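You operate a simulated robot arm through the tools that you are given. There is no shell and no other tool.

The job below is to be done with a simulated two-armed robot. You get a single attempt, and the scene is never put back.

## Task
Tip the drip tray into the waste can and sponge the grit off its mat.
Fine: rest the tray on the green bench, put the green sponge back, then stand the tray on the brown mat again. What is to be rubbed or washed off counts as gone when no trace of it is left.

It is judged by the outcome, as a careful person would: the job done as asked, and still so three seconds after it is handed in. It fails if anything else is knocked over, pushed out of place, dropped, spilled or broken.

## Robot
Two 7-joint arms with two-finger parallel grippers on one trunk that stands fixed in place. Base frame: the origin is at the foot of the trunk, x ahead of it, y to its left, z up. Lengths are in mm, angles in degrees, forces in N, time in s.
The left shoulder is at [130, 174, 1036], the right one opposite. With the tool pointing down near the work surface each hand reaches from about 100 to 740 mm from the base axis, measured 20 degrees to its own side. Payload 3.6 kg a hand.
The TCP of each hand is the grasp point between the finger pads, 30 mm short of the fingertips. In the tool frame z runs along the fingers and y along their closing line. Largest opening 110 mm; finger width 20, thickness 10; the body of the gripper, 48 by 112 mm, starts 55 mm behind the TCP.
Orientation is told as [roll, pitch, yaw] about the base's x, y, z axes, in that order, counted from this pose: with the fingers straight down and closing along the base's y, the tool's x points along the base's -x, its y along +y and its z along -z.

## Interface
- The arms move only by the tool send_rows. It takes "left_steps", "right_steps" or both (then of equal length, played together; a hand with none holds still); each is a list that holds one entry, the list of rows, each a list of 6 numbers: the shift along the base's x, y, z in mm, then the turn, a rotation vector about the base's x, y, z in degrees. In form: [[[dx, dy, dz, ax, ay, az], ...]]. A call has 1 to 20 rows; each row shifts and turns the commanded pose from where the row before left it. "left_hand" and "right_hand" are, for a hand that has rows, the finger opening in mm, from 0 to 110, set as the call begins (left out, the last holds). Each row takes 0.2 s and may step no farther than 50 mm and 8.6 degrees from the row before; otherwise, or with a gripper value out of range, the whole call is refused. Where a pose cannot be reached the arm comes as near as it can. A force on the tool above 70 N (or 10 N above the force at the start of the call, whichever is more), or a blocked arm, ends the call early, and 0.2 s more pass. The fingers move at their own pace (about 153 mm/s each) and stop on an object; they squeeze with about 33 N. The grip force told is the motor's: it shows also when the fingers shut on nothing. Time passes only in rows, and 0.2 s behind the last, so rows that do not move let the fingers close. The reply holds the time, the measured pose of the TCP, the force on the tool along the base axes, the opening and the grip force, in the units named above and with some noise, with the torque about the TCP (base axes, N m) and any sound that the robot's microphone picked up.
- Cameras (640 x 400 px; columns grow to the right, rows downward): "scene" is now at [225.5, 38.3, 1195.8]; the picture's right is [0.46, -0.89, -0.00], its down [-0.60, -0.31, -0.73] and it looks along [0.65, 0.34, -0.68] (base axes); focal length 214 px, centre (320, 200). "left" rides on the left gripper at [72, -17, -103] in its tool frame; the picture's right is [0.23, 0.97, 0.00], its down [-0.76, 0.18, -0.62] and it looks along [-0.61, 0.14, 0.78] (tool axes); focal length 222 px, centre (320, 200). "right" rides on the right gripper at [73, 17, -103] in its tool frame; the picture's right is [-0.23, 0.97, 0.00], its down [-0.76, -0.18, -0.62] and it looks along [-0.61, -0.14, 0.78] (tool axes); focal length 222 px, centre (320, 200). There is no depth. A picture from a camera that has moved, and an enlarged one, comes with that camera's place and axes in the base frame and with its lens.
- get_image(camera): a new picture of that camera. The clock stands still meanwhile.
- lift_body(by): moves the trunk up (or, below 0, down) by that many mm; the arms and the scene camera ride with it, the base frame stays. It gives what a move gives, with no picture.
- aim_head(pan, tilt): turns the head with the scene camera to pan (to the left, within 86 degrees either way) and tilt (down, from -29 to 69), counted from straight ahead of the robot (the tilt from the chest, where the trunk bows). It gives what a move gives.
- close_up(camera, box): a new picture of the part [left, top, right, bottom] of that camera's present view, enlarged. The clock stands still meanwhile.
- hand_in(): hands the job in; it is judged then, once.

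Nothing tells you positions but the pictures and the camera data. Unless the task says otherwise, let go and move clear before handing in.

The tools are called after "Emit:" by a JSON object that holds its "fn" and its "kwargs". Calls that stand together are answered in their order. send_rows: Moves the arms, as the interface text tells. Its arguments: {"type":"object","properties":{"left_steps":{"type":"array"},"left_hand":{"type":"number"},"right_steps":{"type":"array"},"right_hand":{"type":"number"}},"required":[]} The other tools are called the same way: lift_body (by) moves the trunk up or down; aim_head (pan, tilt) turns the head that bears the scene camera; get_image (camera) takes a picture; close_up (camera, box) takes an enlarged picture of a part of a camera's view; hand_in () hands the job in.

At the start:

```text
t: 0.0
left_eef_pos: [470.9, 324.2, 1030.6]
left_orientation: [0.0, 0.0, 0.1]
left_ft_force: [-0.3, 0.2, -1.3]
left_wrist_torque: [0.0, 0.01, 0.01]
left_opening: 110.1
left_grip_force: 0.0
right_eef_pos: [469.7, -63.7, 1070.2]
right_orientation: [-0.1, 0.1, 0.0]
right_ft_force: [0.2, 0.3, -0.3]
right_wrist_torque: [-0.02, 0.0, 0.0]
right_opening: 109.8
right_grip_force: 0.1
trunk travel left (down, up): [-155.0, 608.0]
head pan, tilt (commanded): [27.4, 42.9]
```

scene: 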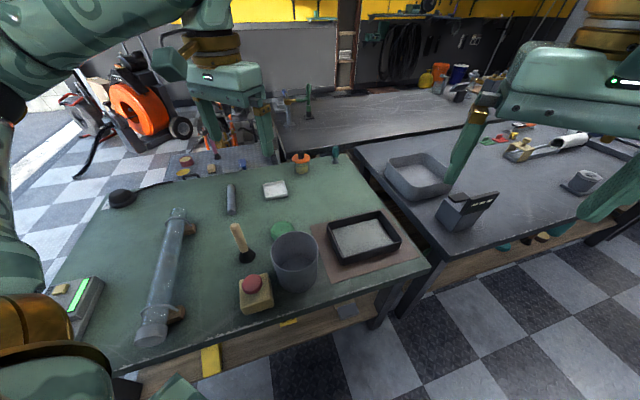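
right: 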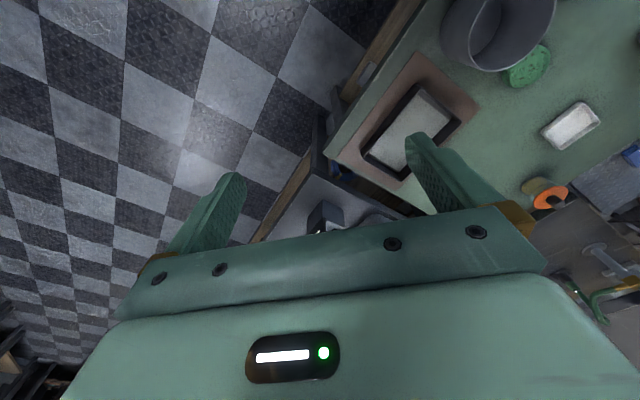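
left: 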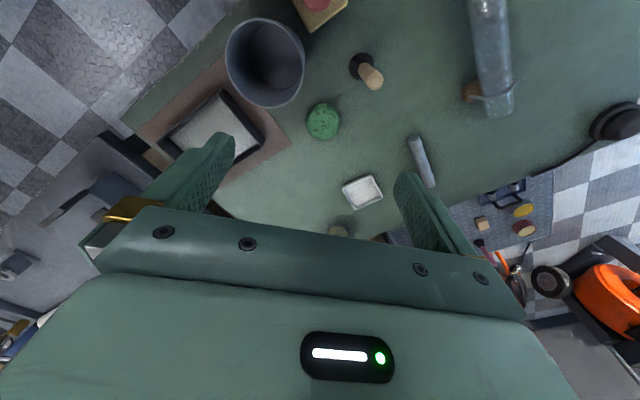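

I see a green bench with a dark drip tray standing on a brown mat at its right end, a grey waste can, a round green sponge, a brush, a white dish and other things. I'll look closer before moving anything.

Emit:
{"fn": "close_up", "kwargs": {"camera": "scene", "box": [220, 170, 440, 308]}}

Emit:
{"fn": "close_up", "kwargs": {"camera": "left", "box": [120, 0, 440, 200]}}

Emit:
{"fn": "close_up", "kwargs": {"camera": "right", "box": [320, 0, 640, 200]}}

```text
2.90 times, centred on (330, 239) of scene
camera zoom: at [225.5, 38.3, 1195.8], right [0.46, -0.89, 0.0], down [-0.6, -0.31, -0.73], along [0.65, 0.34, -0.68], focal length 622 px, centre (291, 87)
```

zoom: 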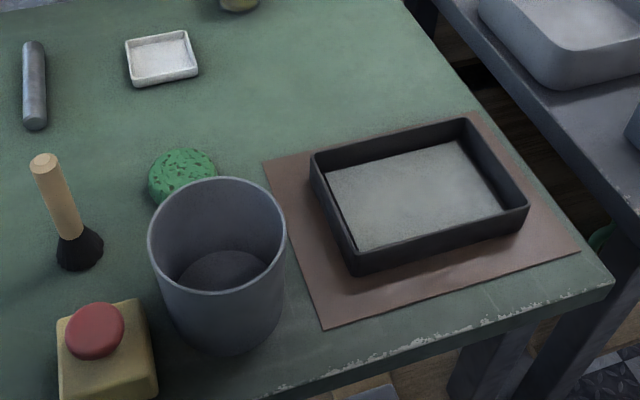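

```text
2.00 times, centred on (280, 100) of left
camera zoom: at [398.7, 307.9, 1132.9], right [-0.23, 0.97, 0.0], down [0.76, 0.18, 0.62], along [0.61, 0.14, -0.78], focal length 444 px, centre (400, 400)
```

zoom: 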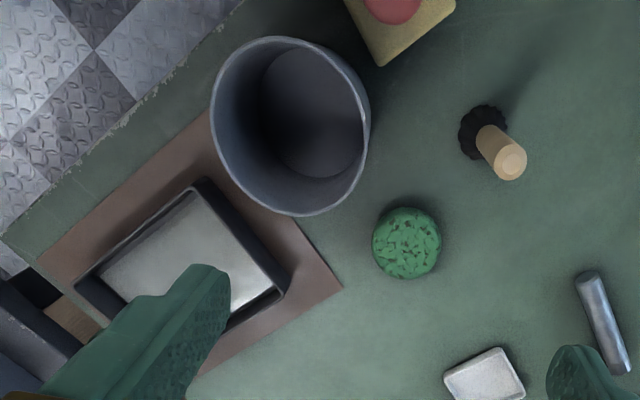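

```text
2.00 times, centred on (480, 100) of right
camera zoom: at [398.2, -48.1, 1172.9], right [0.23, 0.97, 0.0], down [0.76, -0.18, 0.62], along [0.61, -0.14, -0.78], focal length 444 px, centre (0, 400)
```

zoom: 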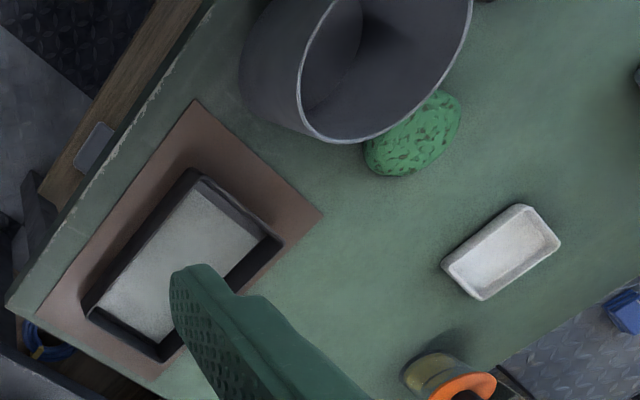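

The tray is about 195 x 134 mm, turned 45 degrees, on the mat near (662, 113). The can is near (467, 235) and the sponge near (565, 352), on a bench top at about z 625. I'll draw the right hand aside and bring the left hand's camera over the tray for a closer look.

Emit:
{"fn": "send_rows", "kwargs": {"left_steps": [[[21, -22, -24, 0, 0, 0], [21, -22, -24, 0, 0, 0], [21, -22, -24, 0, 0, 0], [21, -22, -24, 0, 0, 0], [21, -22, -24, 0, 0, 0], [21, -22, -24, 0, 0, 0], [21, -22, -24, 0, 0, 0], [21, -22, -24, 0, 0, 0]]], "right_steps": [[[-5, -25, 0, 0, 0, 0], [-5, -25, 0, 0, 0, 0], [-5, -25, 0, 0, 0, 0], [-5, -25, 0, 0, 0, 0], [-5, -25, 0, 0, 0, 0], [-5, -25, 0, 0, 0, 0], [-5, -25, 0, 0, 0, 0], [-5, -25, 0, 0, 0, 0]]]}}

Emit:
{"fn": "get_image", "kwargs": {"camera": "left"}}

Emit:
{"fn": "get_image", "kwargs": {"camera": "scene"}}

```text
t: 1.8
left_eef_pos: [637.4, 145.2, 839.9]
left_orientation: [-0.1, -0.1, 0.1]
left_ft_force: [-0.5, -1.1, 0.4]
left_wrist_torque: [0.01, -0.01, 0.01]
left_opening: 110.0
left_grip_force: 0.1
right_eef_pos: [429.9, -264.9, 1069.2]
right_orientation: [0.0, 0.1, 0.1]
right_ft_force: [-0.4, -0.4, -0.8]
right_wrist_torque: [0.03, -0.02, -0.03]
right_opening: 109.9
right_grip_force: 0.1
trunk travel left (down, up): [-155.0, 608.0]
head pan, tilt (commanded): [27.4, 42.9]
```

```text
taken
camera left: at [566.6, 129.5, 941.4], right [-0.23, 0.97, 0.0], down [0.76, 0.18, 0.62], along [0.61, 0.14, -0.78], focal length 222 px, centre (320, 200)
```

left: 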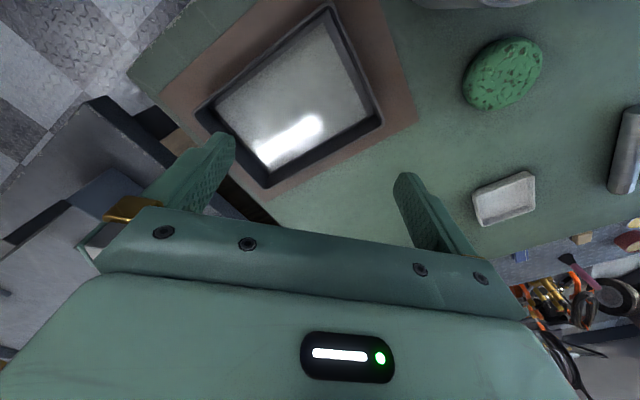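

```text
taken
camera scene: at [225.9, 37.2, 1195.7], right [0.46, -0.89, 0.0], down [-0.6, -0.31, -0.73], along [0.65, 0.34, -0.68], focal length 214 px, centre (320, 200)
```

scene: 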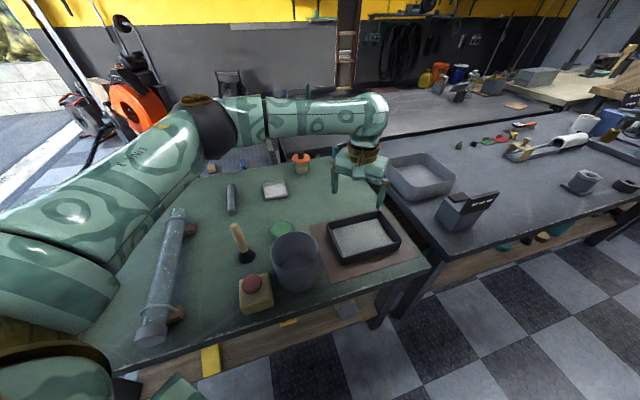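

Emit:
{"fn": "close_up", "kwargs": {"camera": "left", "box": [140, 0, 440, 200]}}

Emit:
{"fn": "close_up", "kwargs": {"camera": "scene", "box": [310, 190, 440, 290]}}

```text
2.00 times, centred on (290, 100) of left
camera zoom: at [566.6, 129.5, 941.4], right [-0.23, 0.97, 0.0], down [0.76, 0.18, 0.62], along [0.61, 0.14, -0.78], focal length 444 px, centre (380, 400)
```

zoom: 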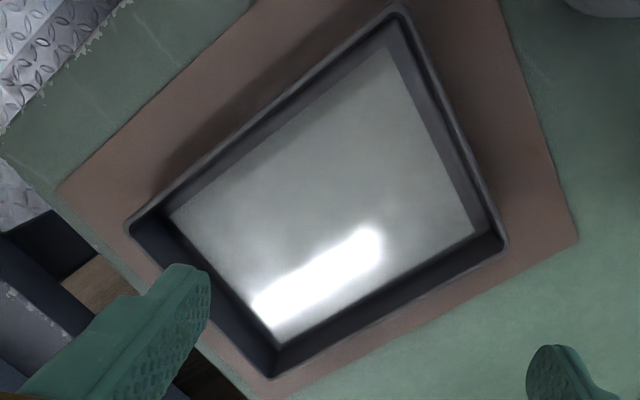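

```text
4.00 times, centred on (375, 240) of scene
camera zoom: at [225.9, 37.2, 1195.7], right [0.46, -0.89, 0.0], down [-0.6, -0.31, -0.73], along [0.65, 0.34, -0.68], focal length 858 px, centre (100, 40)
```

zoom: 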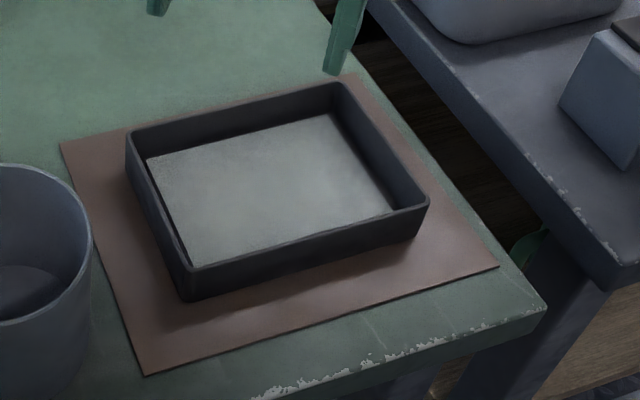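

The tray holds a thin, glossy grey layer that looks liquid, so I must keep it level and pour over one corner. The far long wall's middle is near (708, 158), with the rim at about z 668. I'll turn the left hand 45 degrees so the fingers can straddle that wall and check that it reaches there.

Emit:
{"fn": "send_rows", "kwargs": {"left_steps": [[[10, 2, -5, 0, 0, -7.5], [10, 2, -5, 0, 0, -7.5], [10, 2, -5, 0, 0, -7.5], [10, 2, -5, 0, 0, -7.5], [10, 2, -5, 0, 0, -7.5], [10, 2, -5, 0, 0, -7.5], [8, 0, -10, 0, 0, 0]]], "left_hand": 70}}

Emit:
{"fn": "get_image", "kwargs": {"camera": "left"}}

Emit:
{"fn": "get_image", "kwargs": {"camera": "scene"}}

```text
t: 3.4
left_eef_pos: [705.8, 158.8, 798.1]
left_orientation: [0.0, 0.1, -45.0]
left_ft_force: [0.3, -0.1, 0.2]
left_wrist_torque: [0.04, 0.0, 0.01]
left_opening: 69.7
left_grip_force: 0.0
right_eef_pos: [427.9, -264.7, 1070.3]
right_orientation: [0.0, 0.1, 0.0]
right_ft_force: [0.1, -0.3, 0.7]
right_wrist_torque: [0.01, 0.01, 0.03]
right_opening: 110.1
right_grip_force: 0.1
trunk travel left (down, up): [-155.0, 608.0]
head pan, tilt (commanded): [27.4, 42.9]
```

```text
taken
camera left: at [644.0, 199.3, 901.1], right [0.53, 0.85, 0.0], down [0.66, -0.41, 0.62], along [0.53, -0.33, -0.78], focal length 222 px, centre (320, 200)
```

left: 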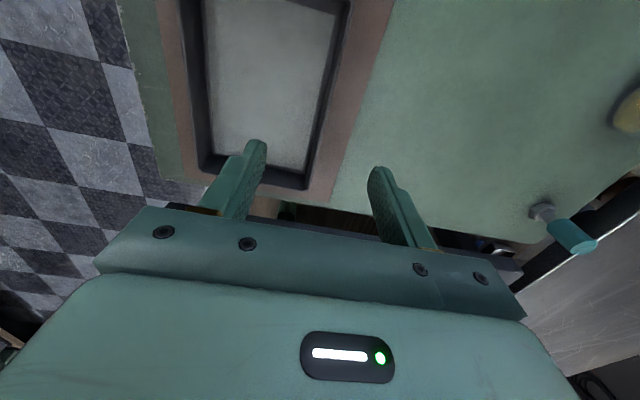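

```text
taken
camera scene: at [225.8, 38.0, 1195.7], right [0.46, -0.89, 0.0], down [-0.6, -0.31, -0.73], along [0.65, 0.34, -0.68], focal length 214 px, centre (320, 200)
```

scene: 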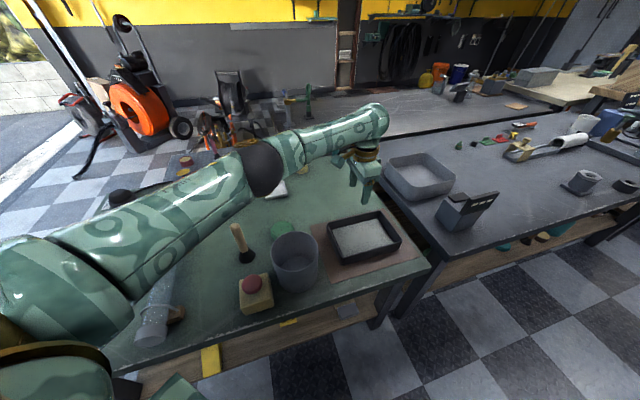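

The hand reaches over the far wall. Before I grip, I'll rehearse the pour with the empty hand above the can, to see whether the arm can make that turn.

Emit:
{"fn": "send_rows", "kwargs": {"left_steps": [[[-18, 25, 12, 0, 0, 0], [-18, 25, 12, 0, 0, 0], [-19, 25, 12, 0, 0, 0], [-19, 23, 12, 0, 0, 0], [-0.8, 0, 22, 0, -8, 0], [-3.9, 0, 21.6, 0, -8, 0], [-6.9, 0, 20.9, 0, -8, 0], [-9.7, 0, 19.7, 0, -8, 0], [-12.3, 0, 18.2, 0, -8, 0], [-14.8, 0, 16.3, 0, -8, 0], [-16.9, 0, 14.1, 0, -8, 0], [-18.7, 0, 11.6, 0, -8, 0]]]}}

Emit:
{"fn": "get_image", "kwargs": {"camera": "scene"}}

```text
t: 6.0
left_eef_pos: [548.0, 260.6, 992.9]
left_orientation: [55.6, -39.7, -66.5]
left_ft_force: [0.7, 0.5, -0.1]
left_wrist_torque: [-0.01, 0.01, -0.01]
left_opening: 70.0
left_grip_force: 0.1
right_eef_pos: [429.0, -264.7, 1070.5]
right_orientation: [0.0, 0.0, -0.1]
right_ft_force: [0.6, 0.2, -0.2]
right_wrist_torque: [0.01, -0.01, -0.02]
right_opening: 110.2
right_grip_force: 0.1
trunk travel left (down, up): [-155.0, 608.0]
head pan, tilt (commanded): [27.4, 42.9]
```

```text
taken
camera scene: at [225.1, 38.3, 1195.9], right [0.46, -0.89, 0.0], down [-0.6, -0.31, -0.73], along [0.65, 0.34, -0.68], focal length 214 px, centre (320, 200)
```

scene: 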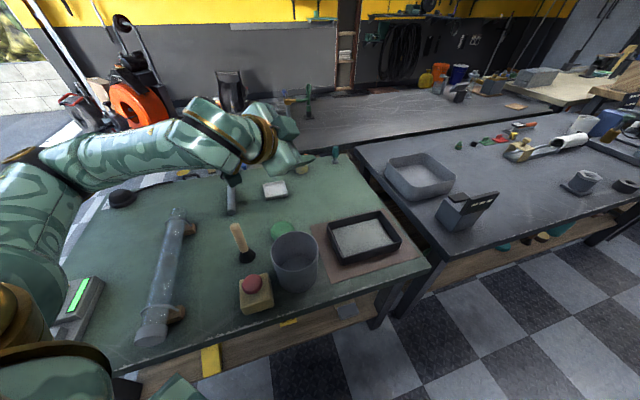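

The arm tracks the turn well up to 64 degrees. I'll carry the rehearsal on to about 120 degrees.

Emit:
{"fn": "send_rows", "kwargs": {"left_steps": [[[-20.1, 0, 8.8, 0, -8, 0], [-21.1, 0, 6, 0, -8, 0], [-21.8, 0, 3, 0, -8, 0], [-22, 0, 0, 0, -8, 0], [-21.8, 0, -3.2, 0, -8, 0], [-21.1, 0, -6.1, 0, -8, 0], [-20, 0, -9, 0, -8, 0]]]}}

Emit:
{"fn": "get_image", "kwargs": {"camera": "scene"}}

```text
t: 7.6
left_eef_pos: [499.9, 269.7, 987.7]
left_orientation: [129.4, -37.9, -116.7]
left_ft_force: [-0.3, -0.1, 1.3]
left_wrist_torque: [0.0, 0.03, 0.02]
left_opening: 70.0
left_grip_force: 0.0
left hand out of reach, approached as far as the arm can: row 1, 2, 3, 4, 5
right_eef_pos: [429.0, -264.4, 1070.0]
right_orientation: [0.0, 0.1, 0.0]
right_ft_force: [0.0, -0.3, -0.2]
right_wrist_torque: [0.03, -0.01, 0.05]
right_opening: 110.0
right_grip_force: 0.1
trunk travel left (down, up): [-155.0, 608.0]
head pan, tilt (commanded): [27.4, 42.9]
```

```text
taken
camera scene: at [225.4, 38.3, 1195.8], right [0.46, -0.89, 0.0], down [-0.6, -0.31, -0.73], along [0.65, 0.34, -0.68], focal length 214 px, centre (320, 200)
```

scene: 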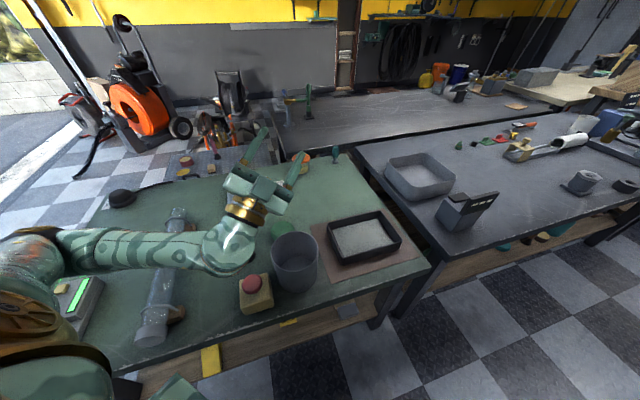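

At 120 degrees the arm ends about 100 mm short, since the wrist comes too near the shoulder. I'll send a still row to see where it settles, then try the same pose with the trunk raised.

Emit:
{"fn": "send_rows", "kwargs": {"left_steps": [[[0, 0, 0, 0, 0, 0], [0, 0, 0, 0, 0, 0]]]}}

Emit:
{"fn": "lift_body", "kwargs": {"by": 200}}

```text
t: 8.2
left_eef_pos: [500.4, 268.2, 988.4]
left_orientation: [129.2, -37.8, -116.6]
left_ft_force: [-0.2, 0.1, -0.3]
left_wrist_torque: [-0.02, 0.02, -0.03]
left_opening: 70.0
left_grip_force: 0.1
right_eef_pos: [429.6, -265.8, 1070.1]
right_orientation: [0.0, 0.0, 0.0]
right_ft_force: [0.3, 0.0, 0.2]
right_wrist_torque: [-0.03, 0.01, 0.04]
right_opening: 110.0
right_grip_force: 0.1
trunk travel left (down, up): [-155.0, 608.0]
head pan, tilt (commanded): [27.4, 42.9]
```

```text
t: 10.4
left_eef_pos: [501.5, 268.9, 1186.4]
left_orientation: [129.2, -37.8, -116.6]
left_ft_force: [-0.5, -0.2, 0.3]
left_wrist_torque: [-0.01, 0.0, 0.01]
left_opening: 70.2
left_grip_force: 0.1
right_eef_pos: [413.4, -263.9, 1286.3]
right_orientation: [0.1, -2.5, -0.1]
right_ft_force: [0.4, -0.2, -0.1]
right_wrist_torque: [0.01, 0.05, 0.0]
right_opening: 110.0
right_grip_force: 0.0
trunk travel left (down, up): [-355.0, 408.0]
head pan, tilt (commanded): [27.4, 42.9]
```

With the trunk 200 mm higher, I'll bring the hand back upright above the can area and rehearse the pour again.

Emit:
{"fn": "send_rows", "kwargs": {"left_steps": [[[8.6, -0.7, -10, 0, 8, 0], [8.6, -0.7, -10, 0, 8, 0], [8.6, -0.7, -10, 0, 8, 0], [8.6, -0.7, -15, 0, 8, 0], [8.6, -0.7, -15, 0, 8, 0], [8.6, -0.7, -20, 0, 8, 0], [8.6, -0.7, -20, 0, 8, 0], [8.6, -0.7, -20, 0, 8, 0], [8.6, -0.7, -20, 0, 8, 0], [8.6, -0.7, -20, 0, 8, 0], [8.6, -0.7, -25, 0, 8, 0], [8.6, -0.7, -25, 0, 8, 0], [8.6, -0.7, -25, 0, 8, 0], [8.6, -0.7, -25, 0, 8, 0], [8.6, -0.7, -25, 0, 8, 0]]]}}

Emit:
{"fn": "get_image", "kwargs": {"camera": "scene"}}

```text
t: 13.6
left_eef_pos: [630.0, 258.7, 901.8]
left_orientation: [0.1, 0.1, -45.0]
left_ft_force: [0.2, 0.4, -1.0]
left_wrist_torque: [-0.01, 0.0, 0.01]
left_opening: 69.8
left_grip_force: 0.0
right_eef_pos: [414.1, -265.9, 1286.9]
right_orientation: [0.1, -2.5, 0.0]
right_ft_force: [0.4, -0.7, -0.5]
right_wrist_torque: [-0.01, -0.01, -0.03]
right_opening: 110.2
right_grip_force: 0.1
trunk travel left (down, up): [-355.0, 408.0]
head pan, tilt (commanded): [27.4, 42.9]
```

```text
taken
camera scene: at [132.2, 36.9, 1402.2], right [0.46, -0.89, 0.0], down [-0.6, -0.31, -0.73], along [0.65, 0.34, -0.68], focal length 214 px, centre (320, 200)
```

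scene: 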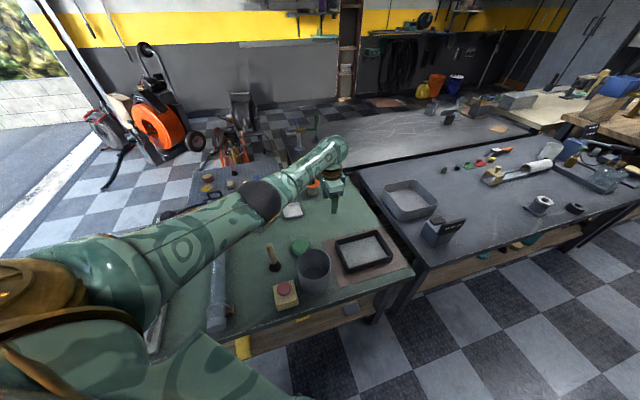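

The trunk tilts back as it rises, which gives the wrist more room. Rehearsing the pour again from just above the true height.

Emit:
{"fn": "send_rows", "kwargs": {"left_steps": [[[0, 0, -35, 0, 0, 0], [0, 0, -35, 0, 0, 0], [0, 0, -35, 0, 0, 0], [0, 0, -35, 0, 0, 0], [-0.8, 0, 22, 0, -8, 0], [-3.9, 0, 21.6, 0, -8, 0], [-6.9, 0, 20.9, 0, -8, 0], [-9.7, 0, 19.7, 0, -8, 0], [-12.3, 0, 18.2, 0, -8, 0], [-14.8, 0, 16.3, 0, -8, 0], [-16.9, 0, 14.1, 0, -8, 0], [-18.7, 0, 11.6, 0, -8, 0], [-20.1, 0, 8.8, 0, -8, 0], [-21.1, 0, 6, 0, -8, 0], [-21.8, 0, 3, 0, -8, 0]]]}}

Emit:
{"fn": "get_image", "kwargs": {"camera": "scene"}}

```text
t: 16.8
left_eef_pos: [670.8, 265.9, 847.0]
left_orientation: [82.8, -45.2, -87.1]
left_ft_force: [-0.2, 0.0, 0.1]
left_wrist_torque: [0.0, 0.03, 0.03]
left_opening: 69.8
left_grip_force: 0.1
left hand out of reach, approached as far as the arm can: row 2, 3, 4, 5, 6, 7, 8, 9, 10, 11, 12
right_eef_pos: [412.0, -262.9, 1286.7]
right_orientation: [0.0, -2.6, 0.1]
right_ft_force: [0.4, 0.2, 0.2]
right_wrist_torque: [0.0, 0.01, 0.02]
right_opening: 109.8
right_grip_force: 0.1
trunk travel left (down, up): [-355.0, 408.0]
head pan, tilt (commanded): [27.4, 42.9]
```

```text
taken
camera scene: at [130.7, 38.3, 1402.4], right [0.46, -0.89, 0.0], down [-0.6, -0.31, -0.73], along [0.65, 0.34, -0.68], focal length 214 px, centre (320, 200)
```

scene: 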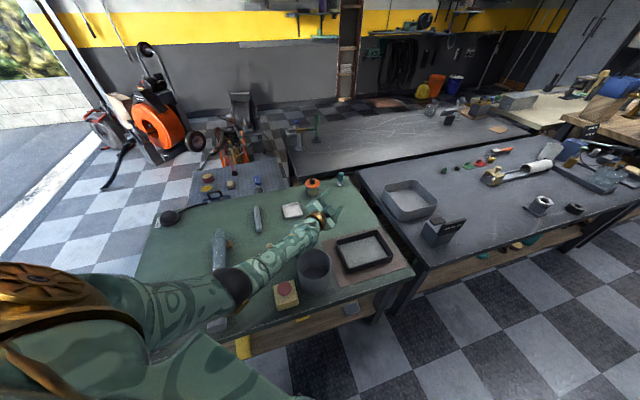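

With the trunk raised the hand can't get down and out to where it must be, so that pose is no good. I'll take the hand up and upright again, then bring the trunk back down. A better plan is to grip the near long wall and tip towards the left, so that the wrist ends up left of the can.

Emit:
{"fn": "send_rows", "kwargs": {"left_steps": [[[-5, 0, 25, 0, 8, 0], [-5, 0, 25, 0, 8, 0], [-5, 0, 25, 0, 8, 0], [-5, 0, 25, 0, 8, 0], [-5, 0, 25, 0, 8, 0], [-5, 0, 25, 0, 8, 0], [-5, 0, 25, 0, 8, 0], [-5, 0, 25, 0, 8, 0], [-5, 0, 20, 0, 8, 0], [-5, 0, 20, 0, 8, 0], [-5, 0, 20, 0, 8, 0]]]}}

Emit:
{"fn": "get_image", "kwargs": {"camera": "scene"}}

```text
t: 19.2
left_eef_pos: [615.4, 266.0, 1103.9]
left_orientation: [-3.8, 0.9, -44.9]
left_ft_force: [-0.1, -0.2, 0.3]
left_wrist_torque: [0.01, -0.03, 0.01]
left_opening: 69.8
left_grip_force: 0.1
right_eef_pos: [413.6, -264.7, 1285.5]
right_orientation: [0.0, -2.6, 0.0]
right_ft_force: [0.2, 0.1, -0.5]
right_wrist_torque: [0.0, -0.01, -0.02]
right_opening: 110.2
right_grip_force: 0.0
trunk travel left (down, up): [-355.0, 408.0]
head pan, tilt (commanded): [27.4, 42.9]
```

```text
taken
camera scene: at [131.2, 37.9, 1402.3], right [0.46, -0.89, 0.0], down [-0.6, -0.31, -0.73], along [0.65, 0.34, -0.68], focal length 214 px, centre (320, 200)
```

scene: 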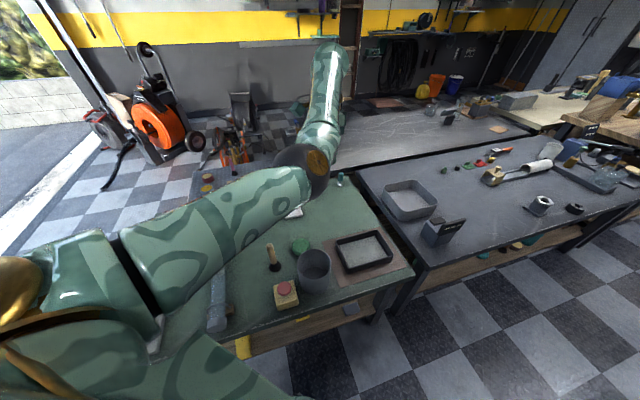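

Nothing has been disturbed. I'm lowering the trunk to its first height.

Emit:
{"fn": "lift_body", "kwargs": {"by": -200}}

Emit:
{"fn": "get_image", "kwargs": {"camera": "scene"}}

```text
t: 21.3
left_eef_pos: [632.9, 266.4, 860.3]
left_orientation: [-7.2, 4.3, -45.0]
left_ft_force: [-0.3, -0.6, 0.1]
left_wrist_torque: [-0.01, -0.03, -0.01]
left_opening: 70.2
left_grip_force: 0.0
right_eef_pos: [412.6, -264.0, 1086.7]
right_orientation: [0.0, -2.7, 0.0]
right_ft_force: [0.1, -0.4, 0.3]
right_wrist_torque: [-0.03, -0.04, -0.01]
right_opening: 109.8
right_grip_force: 0.1
trunk travel left (down, up): [-155.0, 608.0]
head pan, tilt (commanded): [27.4, 42.9]
```

```text
taken
camera scene: at [225.0, 38.0, 1196.0], right [0.46, -0.89, 0.0], down [-0.6, -0.31, -0.73], along [0.65, 0.34, -0.68], focal length 214 px, centre (320, 200)
```

scene: 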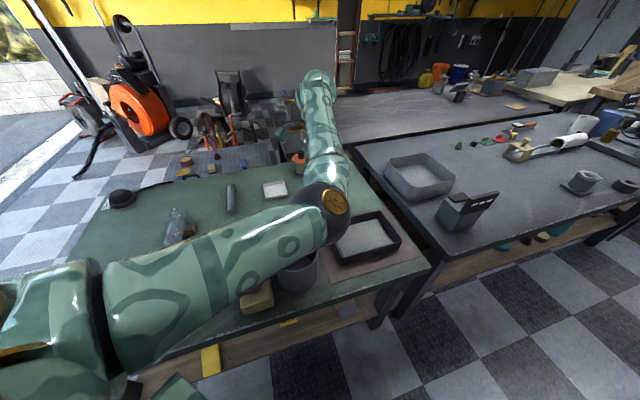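

The hand was left slightly tilted, and the elbow has swung inward and low. I'll level the hand, turn it back and return towards its starting pose so that the elbow comes out again.

Emit:
{"fn": "send_rows", "kwargs": {"left_steps": [[[-10, 5, 20, 2.05, -8.1, 0], [-18, 7, 20, 0, 0, 7.5], [-18, 7, 20, 0, 0, 7.5], [-18, 7, 20, 0, 0, 7.5], [-18, 7, 20, 0, 0, 7.5], [-18, 7, 20, 0, 0, 7.5], [-18, 7, 20, 0, 0, 7.5], [-18, 7, 20, 0, 0, 0], [-18, 7, 10, 0, 0, 0]]]}}

Emit:
{"fn": "get_image", "kwargs": {"camera": "scene"}}

```text
t: 23.3
left_eef_pos: [526.2, 373.0, 1021.3]
left_orientation: [-0.2, 0.0, 0.4]
left_ft_force: [0.7, 0.0, 0.1]
left_wrist_torque: [-0.01, 0.0, 0.01]
left_opening: 69.9
left_grip_force: 0.0
left hand out of reach, approached as far as the arm can: row 1, 2, 3, 4, 5, 6, 7
right_eef_pos: [412.6, -265.7, 1086.4]
right_orientation: [0.0, -2.6, 0.0]
right_ft_force: [0.6, -0.3, 0.6]
right_wrist_torque: [-0.01, -0.02, 0.02]
right_opening: 110.0
right_grip_force: 0.0
trunk travel left (down, up): [-155.0, 608.0]
head pan, tilt (commanded): [27.4, 42.9]
```

```text
taken
camera scene: at [225.3, 38.1, 1195.8], right [0.46, -0.89, 0.0], down [-0.6, -0.31, -0.73], along [0.65, 0.34, -0.68], focal length 214 px, centre (320, 200)
```

scene: 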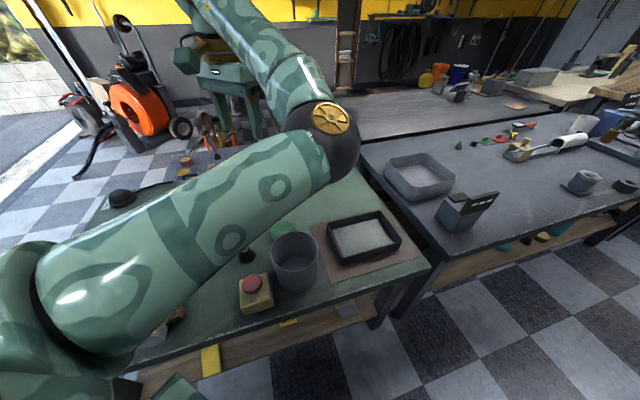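

The elbow is still on the inside. I'll try turning the hand the other way, high up and clear of everything, to swing the elbow outward.

Emit:
{"fn": "send_rows", "kwargs": {"left_steps": [[[0, 0, 0, 0, 0, 8], [0, 0, 0, 0, 0, 8], [0, 0, 0, 0, 0, 8], [0, 0, 0, 0, 0, 8], [0, 0, 0, 0, 0, 8], [0, 0, 0, 0, 0, 8], [0, 0, 0, 0, 0, 8], [0, 0, 0, 0, 0, 8]]]}}

Emit:
{"fn": "get_image", "kwargs": {"camera": "scene"}}

```text
t: 25.1
left_eef_pos: [526.6, 374.4, 1022.5]
left_orientation: [-0.1, -0.1, 64.5]
left_ft_force: [-0.9, 0.2, 0.3]
left_wrist_torque: [-0.02, 0.02, 0.01]
left_opening: 69.8
left_grip_force: 0.0
right_eef_pos: [413.3, -264.8, 1087.4]
right_orientation: [0.0, -2.4, 0.0]
right_ft_force: [0.1, -0.4, -0.4]
right_wrist_torque: [0.03, 0.0, -0.01]
right_opening: 109.9
right_grip_force: 0.1
trunk travel left (down, up): [-155.0, 608.0]
head pan, tilt (commanded): [27.4, 42.9]
```

```text
taken
camera scene: at [225.5, 38.1, 1195.8], right [0.46, -0.89, 0.0], down [-0.6, -0.31, -0.73], along [0.65, 0.34, -0.68], focal length 214 px, centre (320, 200)
```

scene: 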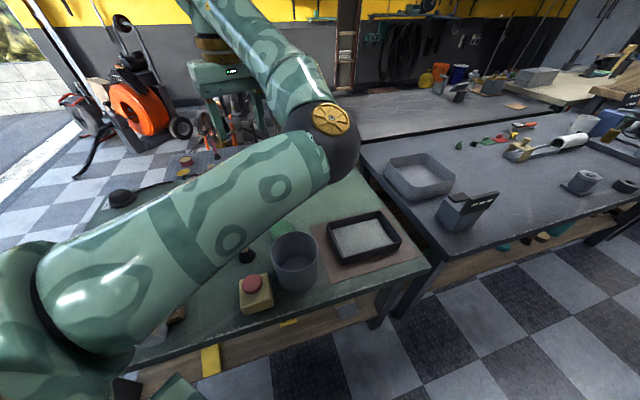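

Turning about the vertical only moved the last joint. The earlier forward tilt had carried the elbow to the left, so I'll repeat that tilt in the air, at a spot the arm can reach.

Emit:
{"fn": "send_rows", "kwargs": {"left_steps": [[[4, -9, -4, 0, 0, -8], [4, -9, -4, 0, 0, -8], [4, -9, -4, 0, 0, -8], [4, -9, -4, 0, 0, -8], [4, -9, -4, 0, 0, -8], [4, -9, -4, 0, 0, -8], [4, -9, -4, 0, 0, -8], [4, -9, -4, 0, 0, -8], [0, 0, 0, 0, -8, 0], [0, 0, 0, 0, -8, 0], [0, 0, 0, 0, -8, 0], [0, 0, 0, 0, -8, 0], [0, 0, 0, 0, -8, 0], [0, 0, 0, 0, -8, 0], [0, 0, 0, 0, -8, 0], [0, 0, 0, 0, -8, 0]]]}}

Emit:
{"fn": "get_image", "kwargs": {"camera": "scene"}}

```text
t: 28.5
left_eef_pos: [587.5, 351.2, 993.2]
left_orientation: [-0.7, -64.2, 0.7]
left_ft_force: [-0.5, -1.0, 0.1]
left_wrist_torque: [-0.01, 0.01, 0.0]
left_opening: 70.1
left_grip_force: 0.0
left hand out of reach, approached as far as the arm can: row 1, 2, 3, 4, 5, 6, 7, 8, 9, 10
right_eef_pos: [412.2, -264.4, 1087.1]
right_orientation: [0.0, -2.5, 0.1]
right_ft_force: [-0.6, -0.8, 0.1]
right_wrist_torque: [0.03, 0.01, 0.01]
right_opening: 110.1
right_grip_force: 0.0
trunk travel left (down, up): [-155.0, 608.0]
head pan, tilt (commanded): [27.4, 42.9]
```

```text
taken
camera scene: at [225.5, 38.2, 1195.8], right [0.46, -0.89, 0.0], down [-0.6, -0.31, -0.73], along [0.65, 0.34, -0.68], focal length 214 px, centre (320, 200)
```

scene: 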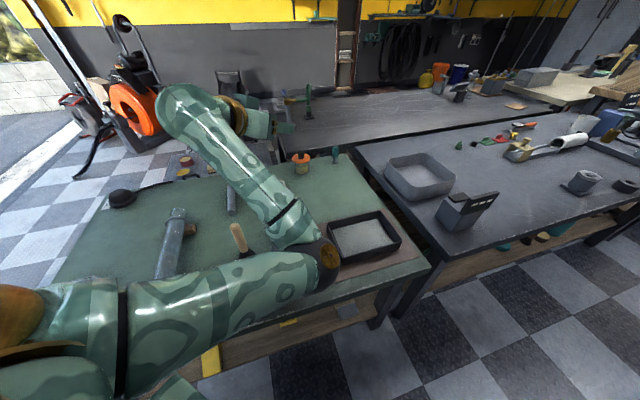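

The elbow is low and on the right, with the wrist near its limit. I'll swing the fingers towards the right, which should push the elbow out to the left and also takes me towards the pouring pose.

Emit:
{"fn": "send_rows", "kwargs": {"left_steps": [[[0, 0, 8, 0, 0, -8], [0, 0, 8, 0, 0, -8], [0, 0, 8, 0, 0, -8], [0, 0, 8, 0, 0, -8], [0, 0, 8, 0, 0, -8], [0, 0, 8, 0, 0, -8], [0, 0, 0, 0, 0, -8], [0, 0, 0, 0, 0, -8]]]}}

Emit:
{"fn": "get_image", "kwargs": {"camera": "scene"}}

```text
t: 30.3
left_eef_pos: [612.2, 350.5, 1038.5]
left_orientation: [-0.6, -64.0, -63.5]
left_ft_force: [-0.8, 0.2, 0.2]
left_wrist_torque: [0.01, -0.01, 0.0]
left_opening: 70.2
left_grip_force: 0.1
left hand out of reach, approached as far as the arm can: row 2, 3
right_eef_pos: [413.3, -263.8, 1086.2]
right_orientation: [-0.1, -2.5, -0.1]
right_ft_force: [-0.6, 0.6, -0.5]
right_wrist_torque: [0.03, -0.02, 0.0]
right_opening: 109.9
right_grip_force: 0.1
trunk travel left (down, up): [-155.0, 608.0]
head pan, tilt (commanded): [27.4, 42.9]
```

```text
taken
camera scene: at [225.5, 38.5, 1195.7], right [0.46, -0.89, 0.0], down [-0.6, -0.31, -0.73], along [0.65, 0.34, -0.68], focal length 214 px, centre (320, 200)
```

scene: 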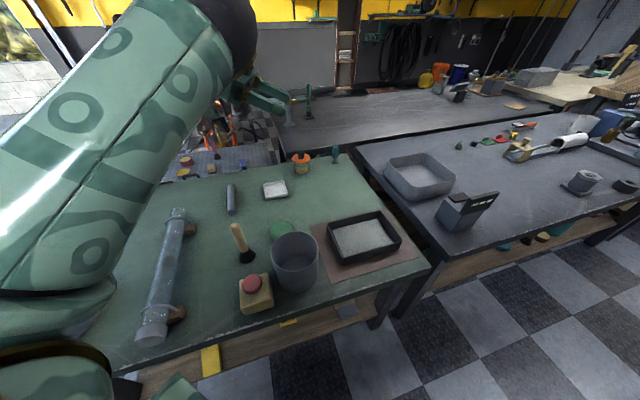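

The arm has now flipped to an elbow-high posture, which keeps clear of the bench. I'll bring the fingers back to straight down from here.

Emit:
{"fn": "send_rows", "kwargs": {"left_steps": [[[-8, -8, -5, 7.15, 3.58, 0], [-8, -8, -5, 7.15, 3.58, 0], [-8, -8, -5, 7.15, 3.58, 0], [-8, -8, -5, 7.15, 3.58, 0], [-8, -8, -5, 7.15, 3.58, 0], [-8, -8, -5, 7.15, 3.58, 0], [-8, -8, -5, 7.15, 3.58, 0], [-8, -8, -5, 7.15, 3.58, 0]]]}}

Emit:
{"fn": "get_image", "kwargs": {"camera": "scene"}}

```text
t: 32.1
left_eef_pos: [550.2, 289.1, 1001.7]
left_orientation: [-0.8, -3.2, -61.9]
left_ft_force: [0.5, 0.1, 0.2]
left_wrist_torque: [-0.02, 0.01, -0.02]
left_opening: 70.0
left_grip_force: 0.0
left hand out of reach, approached as far as the arm can: row 5
right_eef_pos: [413.5, -265.9, 1086.5]
right_orientation: [-0.1, -2.5, 0.0]
right_ft_force: [0.6, -0.2, 0.6]
right_wrist_torque: [0.01, 0.01, 0.02]
right_opening: 110.2
right_grip_force: 0.0
trunk travel left (down, up): [-155.0, 608.0]
head pan, tilt (commanded): [27.4, 42.9]
```

```text
taken
camera scene: at [225.4, 37.6, 1195.8], right [0.46, -0.89, 0.0], down [-0.6, -0.31, -0.73], along [0.65, 0.34, -0.68], focal length 214 px, centre (320, 200)
```

scene: 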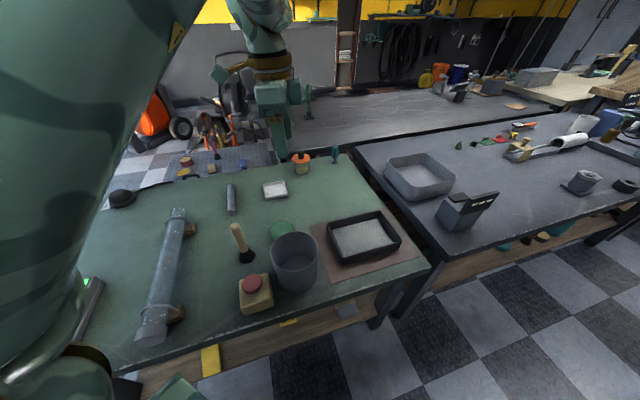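

The elbow is now up and out of the way, with the hand nearly straight down. I'll level it, set it at -45 degrees, and rehearse a pour towards the left, high above the can.

Emit:
{"fn": "send_rows", "kwargs": {"left_steps": [[[-13.5, -27.4, -15, 3.2, 0.8, 0], [-13.5, -27.4, -15, 0, 0, 8.4], [-13.5, -27.4, -15, 0, 0, 8.5], [-13.5, -27.4, -15, 0, 0, 0], [-13.5, -27.4, -15, 0, 0, 0], [-13.5, -27.4, -15, 0, 0, 0], [-13.5, -27.4, -15, 0, 0, 0], [-13.5, -27.4, -15, 0, 0, 0]]]}}

Emit:
{"fn": "get_image", "kwargs": {"camera": "scene"}}

```text
t: 33.9
left_eef_pos: [543.0, 291.8, 902.6]
left_orientation: [-0.3, -0.1, -45.0]
left_ft_force: [0.8, -0.2, -0.2]
left_wrist_torque: [-0.01, -0.01, -0.01]
left_opening: 70.0
left_grip_force: 0.1
left hand out of reach, approached as far as the arm can: row 1, 2, 3, 4, 5, 6, 7, 8
right_eef_pos: [414.7, -265.4, 1087.0]
right_orientation: [0.0, -2.5, 0.0]
right_ft_force: [-0.8, -0.1, 0.7]
right_wrist_torque: [0.0, 0.0, -0.01]
right_opening: 109.9
right_grip_force: 0.0
trunk travel left (down, up): [-155.0, 608.0]
head pan, tilt (commanded): [27.4, 42.9]
```

```text
taken
camera scene: at [225.8, 38.1, 1195.7], right [0.46, -0.89, 0.0], down [-0.6, -0.31, -0.73], along [0.65, 0.34, -0.68], focal length 214 px, centre (320, 200)
```

scene: 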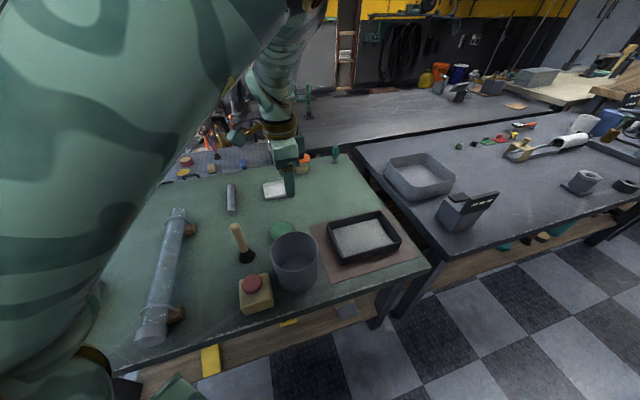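

In this posture the arm won't come inward. I'll try the leftward tilt itself from here, well above everything, and see which posture the arm takes.

Emit:
{"fn": "send_rows", "kwargs": {"left_steps": [[[-5, -5, 20, -8, 0, 0], [-5, -5, 20, -8, 0, 0], [-5, -5, 20, -8, 0, 0], [-5, -5, 15, -8, 0, 0], [-5, -5, 10, -8, 0, 0], [-5, -5, 5, -8, 0, 0], [-5, 0, 0, -8, 0, 0], [-5, 0, 0, -8, 0, 0], [-5, 0, 0, -8, 0, 0], [-5, 0, 0, -8, 0, 0], [-5, 0, 0, -8, 0, 0]]]}}

Emit:
{"fn": "get_image", "kwargs": {"camera": "scene"}}

```text
t: 36.3
left_eef_pos: [487.9, 260.3, 992.9]
left_orientation: [-87.3, -44.8, -2.0]
left_ft_force: [-0.6, -0.4, -0.3]
left_wrist_torque: [0.03, 0.01, 0.01]
left_opening: 70.4
left_grip_force: 0.0
right_eef_pos: [413.7, -263.6, 1086.0]
right_orientation: [0.0, -2.5, 0.1]
right_ft_force: [0.2, -0.6, -0.4]
right_wrist_torque: [0.01, -0.01, 0.0]
right_opening: 109.9
right_grip_force: 0.1
trunk travel left (down, up): [-155.0, 608.0]
head pan, tilt (commanded): [27.4, 42.9]
```

```text
taken
camera scene: at [225.9, 38.3, 1195.6], right [0.46, -0.89, 0.0], down [-0.6, -0.31, -0.73], along [0.65, 0.34, -0.68], focal length 214 px, centre (320, 200)
```

scene: 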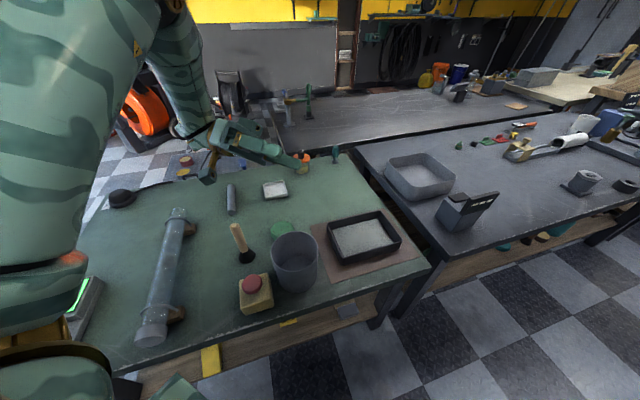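

This posture suits the pour: the elbow is high and left, the hand points right, and every row was reached. I'll test tilting further and lowering to the real pouring height.

Emit:
{"fn": "send_rows", "kwargs": {"left_steps": [[[-8, -3, -20, -8, 0, 0], [-8, -3, -20, -8, 0, 0], [-8, 10, -20, -8, 0, 0], [-8, 10, -20, 0, 0, 0], [-8, 10, -10, 0, 0, 0]]]}}

Emit:
{"fn": "get_image", "kwargs": {"camera": "scene"}}

```text
t: 37.5
left_eef_pos: [472.1, 279.6, 964.6]
left_orientation: [-87.2, -44.9, -2.0]
left_ft_force: [-0.6, -1.3, -0.3]
left_wrist_torque: [-0.01, -0.01, 0.02]
left_opening: 70.1
left_grip_force: 0.2
left hand out of reach, approached as far as the arm can: row 1, 2, 3
right_eef_pos: [413.4, -264.8, 1086.4]
right_orientation: [-0.1, -2.6, 0.0]
right_ft_force: [0.4, -0.7, 0.2]
right_wrist_torque: [-0.01, -0.02, -0.03]
right_opening: 110.0
right_grip_force: 0.1
trunk travel left (down, up): [-155.0, 608.0]
head pan, tilt (commanded): [27.4, 42.9]
```

```text
taken
camera scene: at [225.4, 38.3, 1195.8], right [0.46, -0.89, 0.0], down [-0.6, -0.31, -0.73], along [0.65, 0.34, -0.68], focal length 214 px, centre (320, 200)
```

scene: 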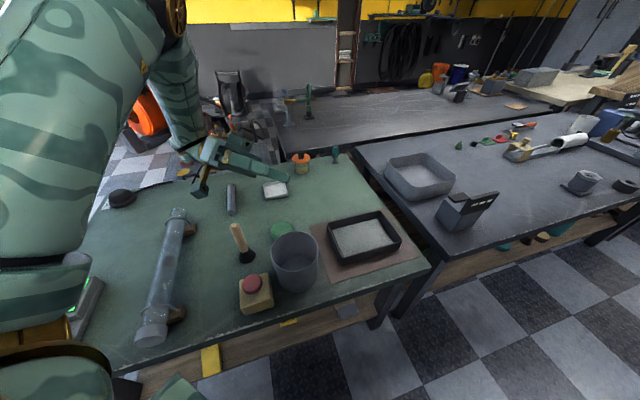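

Tilting past 88 degrees is blocked by the wrist in this posture. I'll stretch the arm out to the left, well above everything, tip the fingers upward there, then draw back in so that the elbow settles outward.

Emit:
{"fn": "send_rows", "kwargs": {"left_steps": [[[-8, 30, 0, 0, 0, 0], [-8, 30, 0, 0, 0, 0], [-8, 30, 0, 0, 0, 0], [-8, 30, 0, 0, 0, 0], [-8, 30, 0, 0, 0, 0], [-8, 30, 0, 0, 0, 0]]]}}

Emit:
{"fn": "get_image", "kwargs": {"camera": "scene"}}

```text
t: 38.9
left_eef_pos: [417.9, 452.8, 966.7]
left_orientation: [-87.0, -44.9, -1.8]
left_ft_force: [0.0, -0.3, -0.3]
left_wrist_torque: [0.03, -0.02, 0.02]
left_opening: 70.1
left_grip_force: 0.1
left hand out of reach, approached as far as the arm can: row 6
right_eef_pos: [412.7, -263.2, 1087.5]
right_orientation: [-0.1, -2.6, 0.0]
right_ft_force: [0.3, 0.1, 0.2]
right_wrist_torque: [-0.03, -0.03, -0.01]
right_opening: 109.8
right_grip_force: 0.0
trunk travel left (down, up): [-155.0, 608.0]
head pan, tilt (commanded): [27.4, 42.9]
```

```text
taken
camera scene: at [224.7, 38.7, 1196.0], right [0.46, -0.89, 0.0], down [-0.6, -0.31, -0.73], along [0.65, 0.34, -0.68], focal length 214 px, centre (320, 200)
```

scene: 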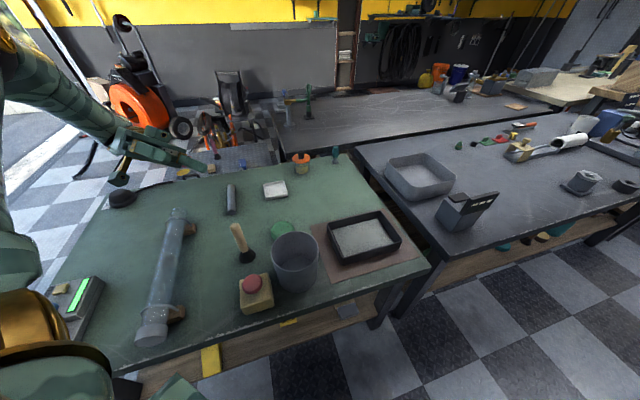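

The elbow has now swung out to the left. I'll tilt further here and then bring the hand back in above the can.

Emit:
{"fn": "send_rows", "kwargs": {"left_steps": [[[0, 0, 0, -8, 0, 0], [0, 0, 0, -8, 0, 0], [0, 0, 0, -8, 0, 0], [4, -25, 0, 0, 0, 0], [4, -25, 0, 0, 0, 0], [4, -25, 0, 0, 0, 0], [4, -25, 0, 0, 0, 0], [4, -25, 0, 0, 0, 0], [4, -25, 0, 0, 0, 0], [4, -25, 0, 0, 0, 0], [4, -25, 0, 0, 0, 0]]]}}

Emit:
{"fn": "get_image", "kwargs": {"camera": "scene"}}

```text
t: 41.3
left_eef_pos: [373.6, 260.1, 980.1]
left_orientation: [-109.1, -43.3, 13.6]
left_ft_force: [-0.2, -0.4, 0.0]
left_wrist_torque: [0.01, 0.01, 0.01]
left_opening: 70.3
left_grip_force: 0.1
left hand out of reach, approached as far as the arm can: row 1, 2, 3, 7, 8, 9, 10, 11
right_eef_pos: [414.3, -265.2, 1086.5]
right_orientation: [0.0, -2.7, 0.1]
right_ft_force: [0.5, -0.7, 0.2]
right_wrist_torque: [0.02, -0.02, -0.02]
right_opening: 110.1
right_grip_force: 0.0
trunk travel left (down, up): [-155.0, 608.0]
head pan, tilt (commanded): [27.4, 42.9]
```

```text
taken
camera scene: at [225.4, 37.7, 1195.8], right [0.46, -0.89, 0.0], down [-0.6, -0.31, -0.73], along [0.65, 0.34, -0.68], focal length 214 px, centre (320, 200)
```

scene: 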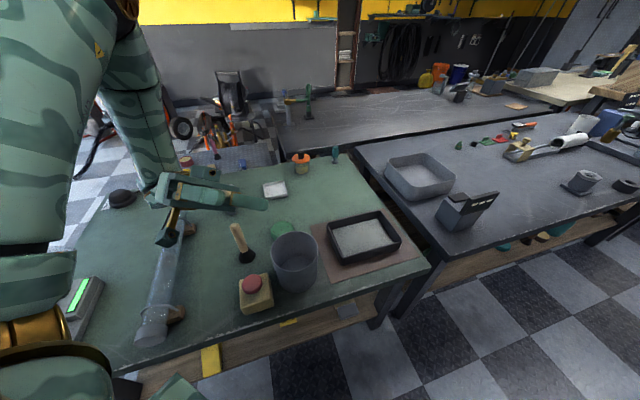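

The arm keeps its elbow-high posture. I'll turn the hand straight down again and then stretch it forward over the tray, as in the first move, so that the elbow drops back to the side.

Emit:
{"fn": "send_rows", "kwargs": {"left_steps": [[[14, 5, 0, 8, 0, 0], [14, 5, 0, 8, 0, 0], [14, 5, 0, 8, 0, 0], [14, 5, 0, 8, 0, 0], [14, 5, 0, 8, 0, 0], [14, 5, 0, 8, 0, 0], [14, 5, 0, 8, 0, 0], [14, 5, 0, 8, 0, 0], [14, 5, 0, 8, 0, 0], [14, 5, 0, 8, 0, 0], [14, 5, 0, 8, 0, 0], [14, 5, 0, 8, 0, 0], [14, 5, 0, 8, 0, 0]]]}}

Emit:
{"fn": "get_image", "kwargs": {"camera": "scene"}}

```text
t: 44.1
left_eef_pos: [555.8, 323.1, 979.3]
left_orientation: [0.3, 0.1, -44.9]
left_ft_force: [0.1, -0.5, 0.2]
left_wrist_torque: [-0.02, 0.0, 0.02]
left_opening: 70.1
left_grip_force: 0.1
right_eef_pos: [412.7, -263.3, 1086.8]
right_orientation: [0.1, -2.5, 0.0]
right_ft_force: [-0.6, 0.4, -0.1]
right_wrist_torque: [-0.02, -0.03, 0.01]
right_opening: 110.0
right_grip_force: 0.0
trunk travel left (down, up): [-155.0, 608.0]
head pan, tilt (commanded): [27.4, 42.9]
```

```text
taken
camera scene: at [225.6, 37.8, 1195.7], right [0.46, -0.89, 0.0], down [-0.6, -0.31, -0.73], along [0.65, 0.34, -0.68], focal length 214 px, centre (320, 200)
```

scene: 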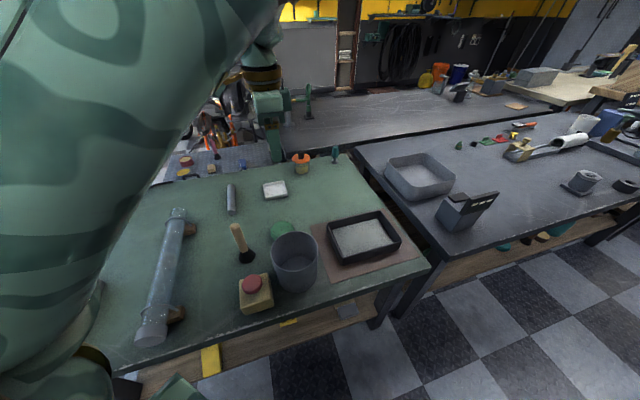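

The hand is straight down again. I'm stretching it forward and low, then in over the tray.

Emit:
{"fn": "send_rows", "kwargs": {"left_steps": [[[22, 0, -16, 0, 0, 0], [22, 0, -16, 0, 0, 0], [22, 0, -16, 0, 0, 0], [22, 0, -16, 0, 0, 0], [22, 0, -16, 0, 0, 0], [22, 0, -16, 0, 0, 0], [10, 0, -20, 0, 0, 0], [0, -10, -20, 0, 0, 0]]]}}

Emit:
{"fn": "get_image", "kwargs": {"camera": "scene"}}

```text
t: 45.9
left_eef_pos: [696.6, 314.7, 842.5]
left_orientation: [0.0, 0.0, -44.9]
left_ft_force: [0.1, -0.5, 0.5]
left_wrist_torque: [0.02, -0.01, -0.02]
left_opening: 70.1
left_grip_force: 0.0
right_eef_pos: [412.3, -264.5, 1086.4]
right_orientation: [0.1, -2.5, 0.0]
right_ft_force: [0.3, 1.0, 0.4]
right_wrist_torque: [-0.02, 0.01, 0.01]
right_opening: 109.7
right_grip_force: 0.0
trunk travel left (down, up): [-155.0, 608.0]
head pan, tilt (commanded): [27.4, 42.9]
```

```text
taken
camera scene: at [225.8, 37.8, 1195.7], right [0.46, -0.89, 0.0], down [-0.6, -0.31, -0.73], along [0.65, 0.34, -0.68], focal length 214 px, centre (320, 200)
```

scene: 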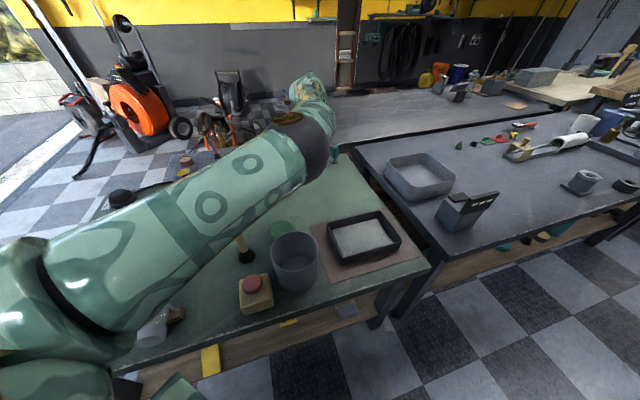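

The elbow sits just right of the line from shoulder to wrist. Sweeping the stretched hand to the right should leave it on the left side.

Emit:
{"fn": "send_rows", "kwargs": {"left_steps": [[[3, -25, -3, 0, 0, 0], [3, -25, -3, 0, 0, 0], [3, -25, -3, 0, 0, 0], [3, -25, -3, 0, 0, 0], [3, -25, -3, 0, 0, 0], [3, -25, -3, 0, 0, 0], [0, -25, 0, 0, 0, 0], [0, -25, 0, 0, 0, 0], [0, -25, 0, 0, 0, 0], [0, -25, 0, 0, 0, 0]]]}}

Emit:
{"fn": "get_image", "kwargs": {"camera": "scene"}}

```text
t: 48.1
left_eef_pos: [708.7, 79.1, 823.5]
left_orientation: [0.1, 0.0, -45.0]
left_ft_force: [-0.8, 0.2, -0.2]
left_wrist_torque: [0.0, 0.01, 0.04]
left_opening: 69.8
left_grip_force: 0.1
left hand out of reach, approached as far as the arm can: row 10
right_eef_pos: [413.5, -264.1, 1085.8]
right_orientation: [0.0, -2.6, 0.1]
right_ft_force: [-1.5, -0.1, -0.4]
right_wrist_torque: [-0.01, 0.0, -0.01]
right_opening: 109.8
right_grip_force: 0.2
trunk travel left (down, up): [-155.0, 608.0]
head pan, tilt (commanded): [27.4, 42.9]
```

```text
taken
camera scene: at [225.7, 37.7, 1195.7], right [0.46, -0.89, 0.0], down [-0.6, -0.31, -0.73], along [0.65, 0.34, -0.68], focal length 214 px, centre (320, 200)
```

scene: 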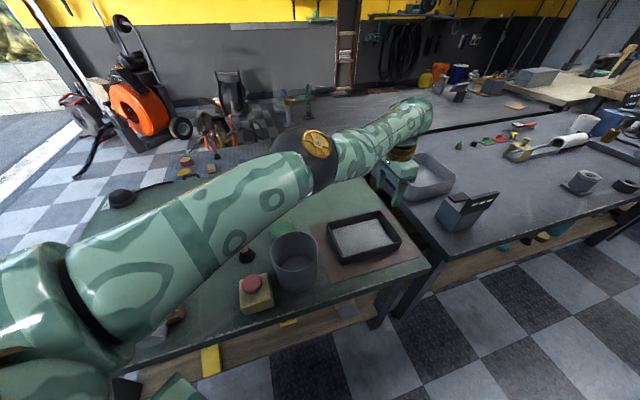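

The elbow is now on the left side. I'll draw the hand back to above the tray's near long wall, around (618, 70), and look.

Emit:
{"fn": "send_rows", "kwargs": {"left_steps": [[[-15, 0, 0, 0, 0, 0], [-15, 0, 0, 0, 0, 0], [-15, -2, 0, 0, 0, 0], [-15, -2, -5, 0, 0, 0], [-15, -2, -5, 0, 0, 0], [-15, -3, -10, 0, 0, 0]]]}}

Emit:
{"fn": "get_image", "kwargs": {"camera": "scene"}}

Emit:
{"fn": "get_image", "kwargs": {"camera": "left"}}

```text
t: 49.5
left_eef_pos: [697.6, 48.0, 801.2]
left_orientation: [0.1, 0.1, -44.9]
left_ft_force: [-0.4, 0.0, -0.2]
left_wrist_torque: [0.05, 0.04, 0.02]
left_opening: 70.0
left_grip_force: 0.0
left hand out of reach, approached as far as the arm can: row 1, 2, 3, 4, 5, 6
right_eef_pos: [412.9, -263.8, 1085.9]
right_orientation: [0.0, -2.4, -0.1]
right_ft_force: [0.7, 0.4, 0.4]
right_wrist_torque: [-0.02, 0.0, 0.01]
right_opening: 110.1
right_grip_force: 0.1
trunk travel left (down, up): [-155.0, 608.0]
head pan, tilt (commanded): [27.4, 42.9]
```

```text
taken
camera scene: at [225.7, 37.9, 1195.7], right [0.46, -0.89, 0.0], down [-0.6, -0.31, -0.73], along [0.65, 0.34, -0.68], focal length 214 px, centre (320, 200)
```

scene: 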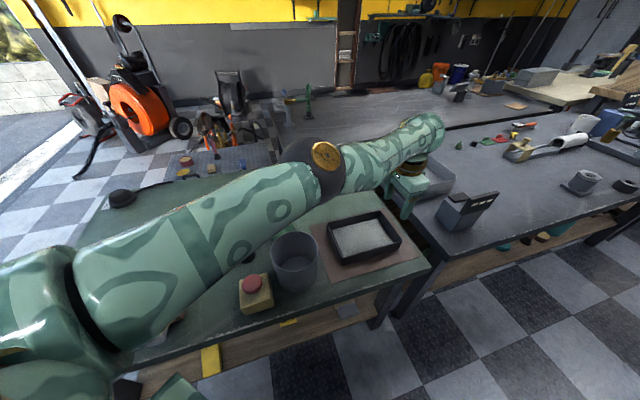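

```text
taken
camera left: at [634.5, 87.8, 902.5], right [0.53, 0.85, 0.0], down [0.67, -0.41, 0.62], along [0.53, -0.33, -0.78], focal length 222 px, centre (320, 200)
```

left: 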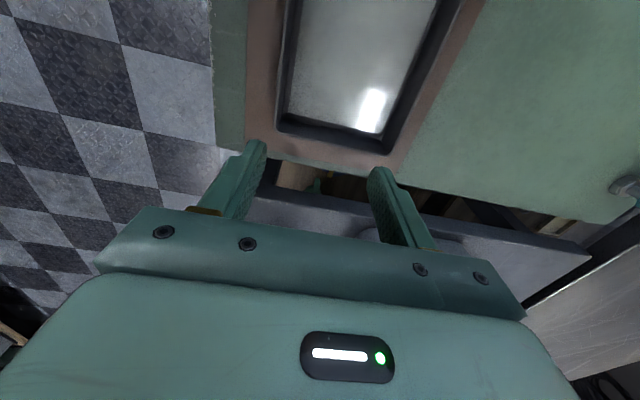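

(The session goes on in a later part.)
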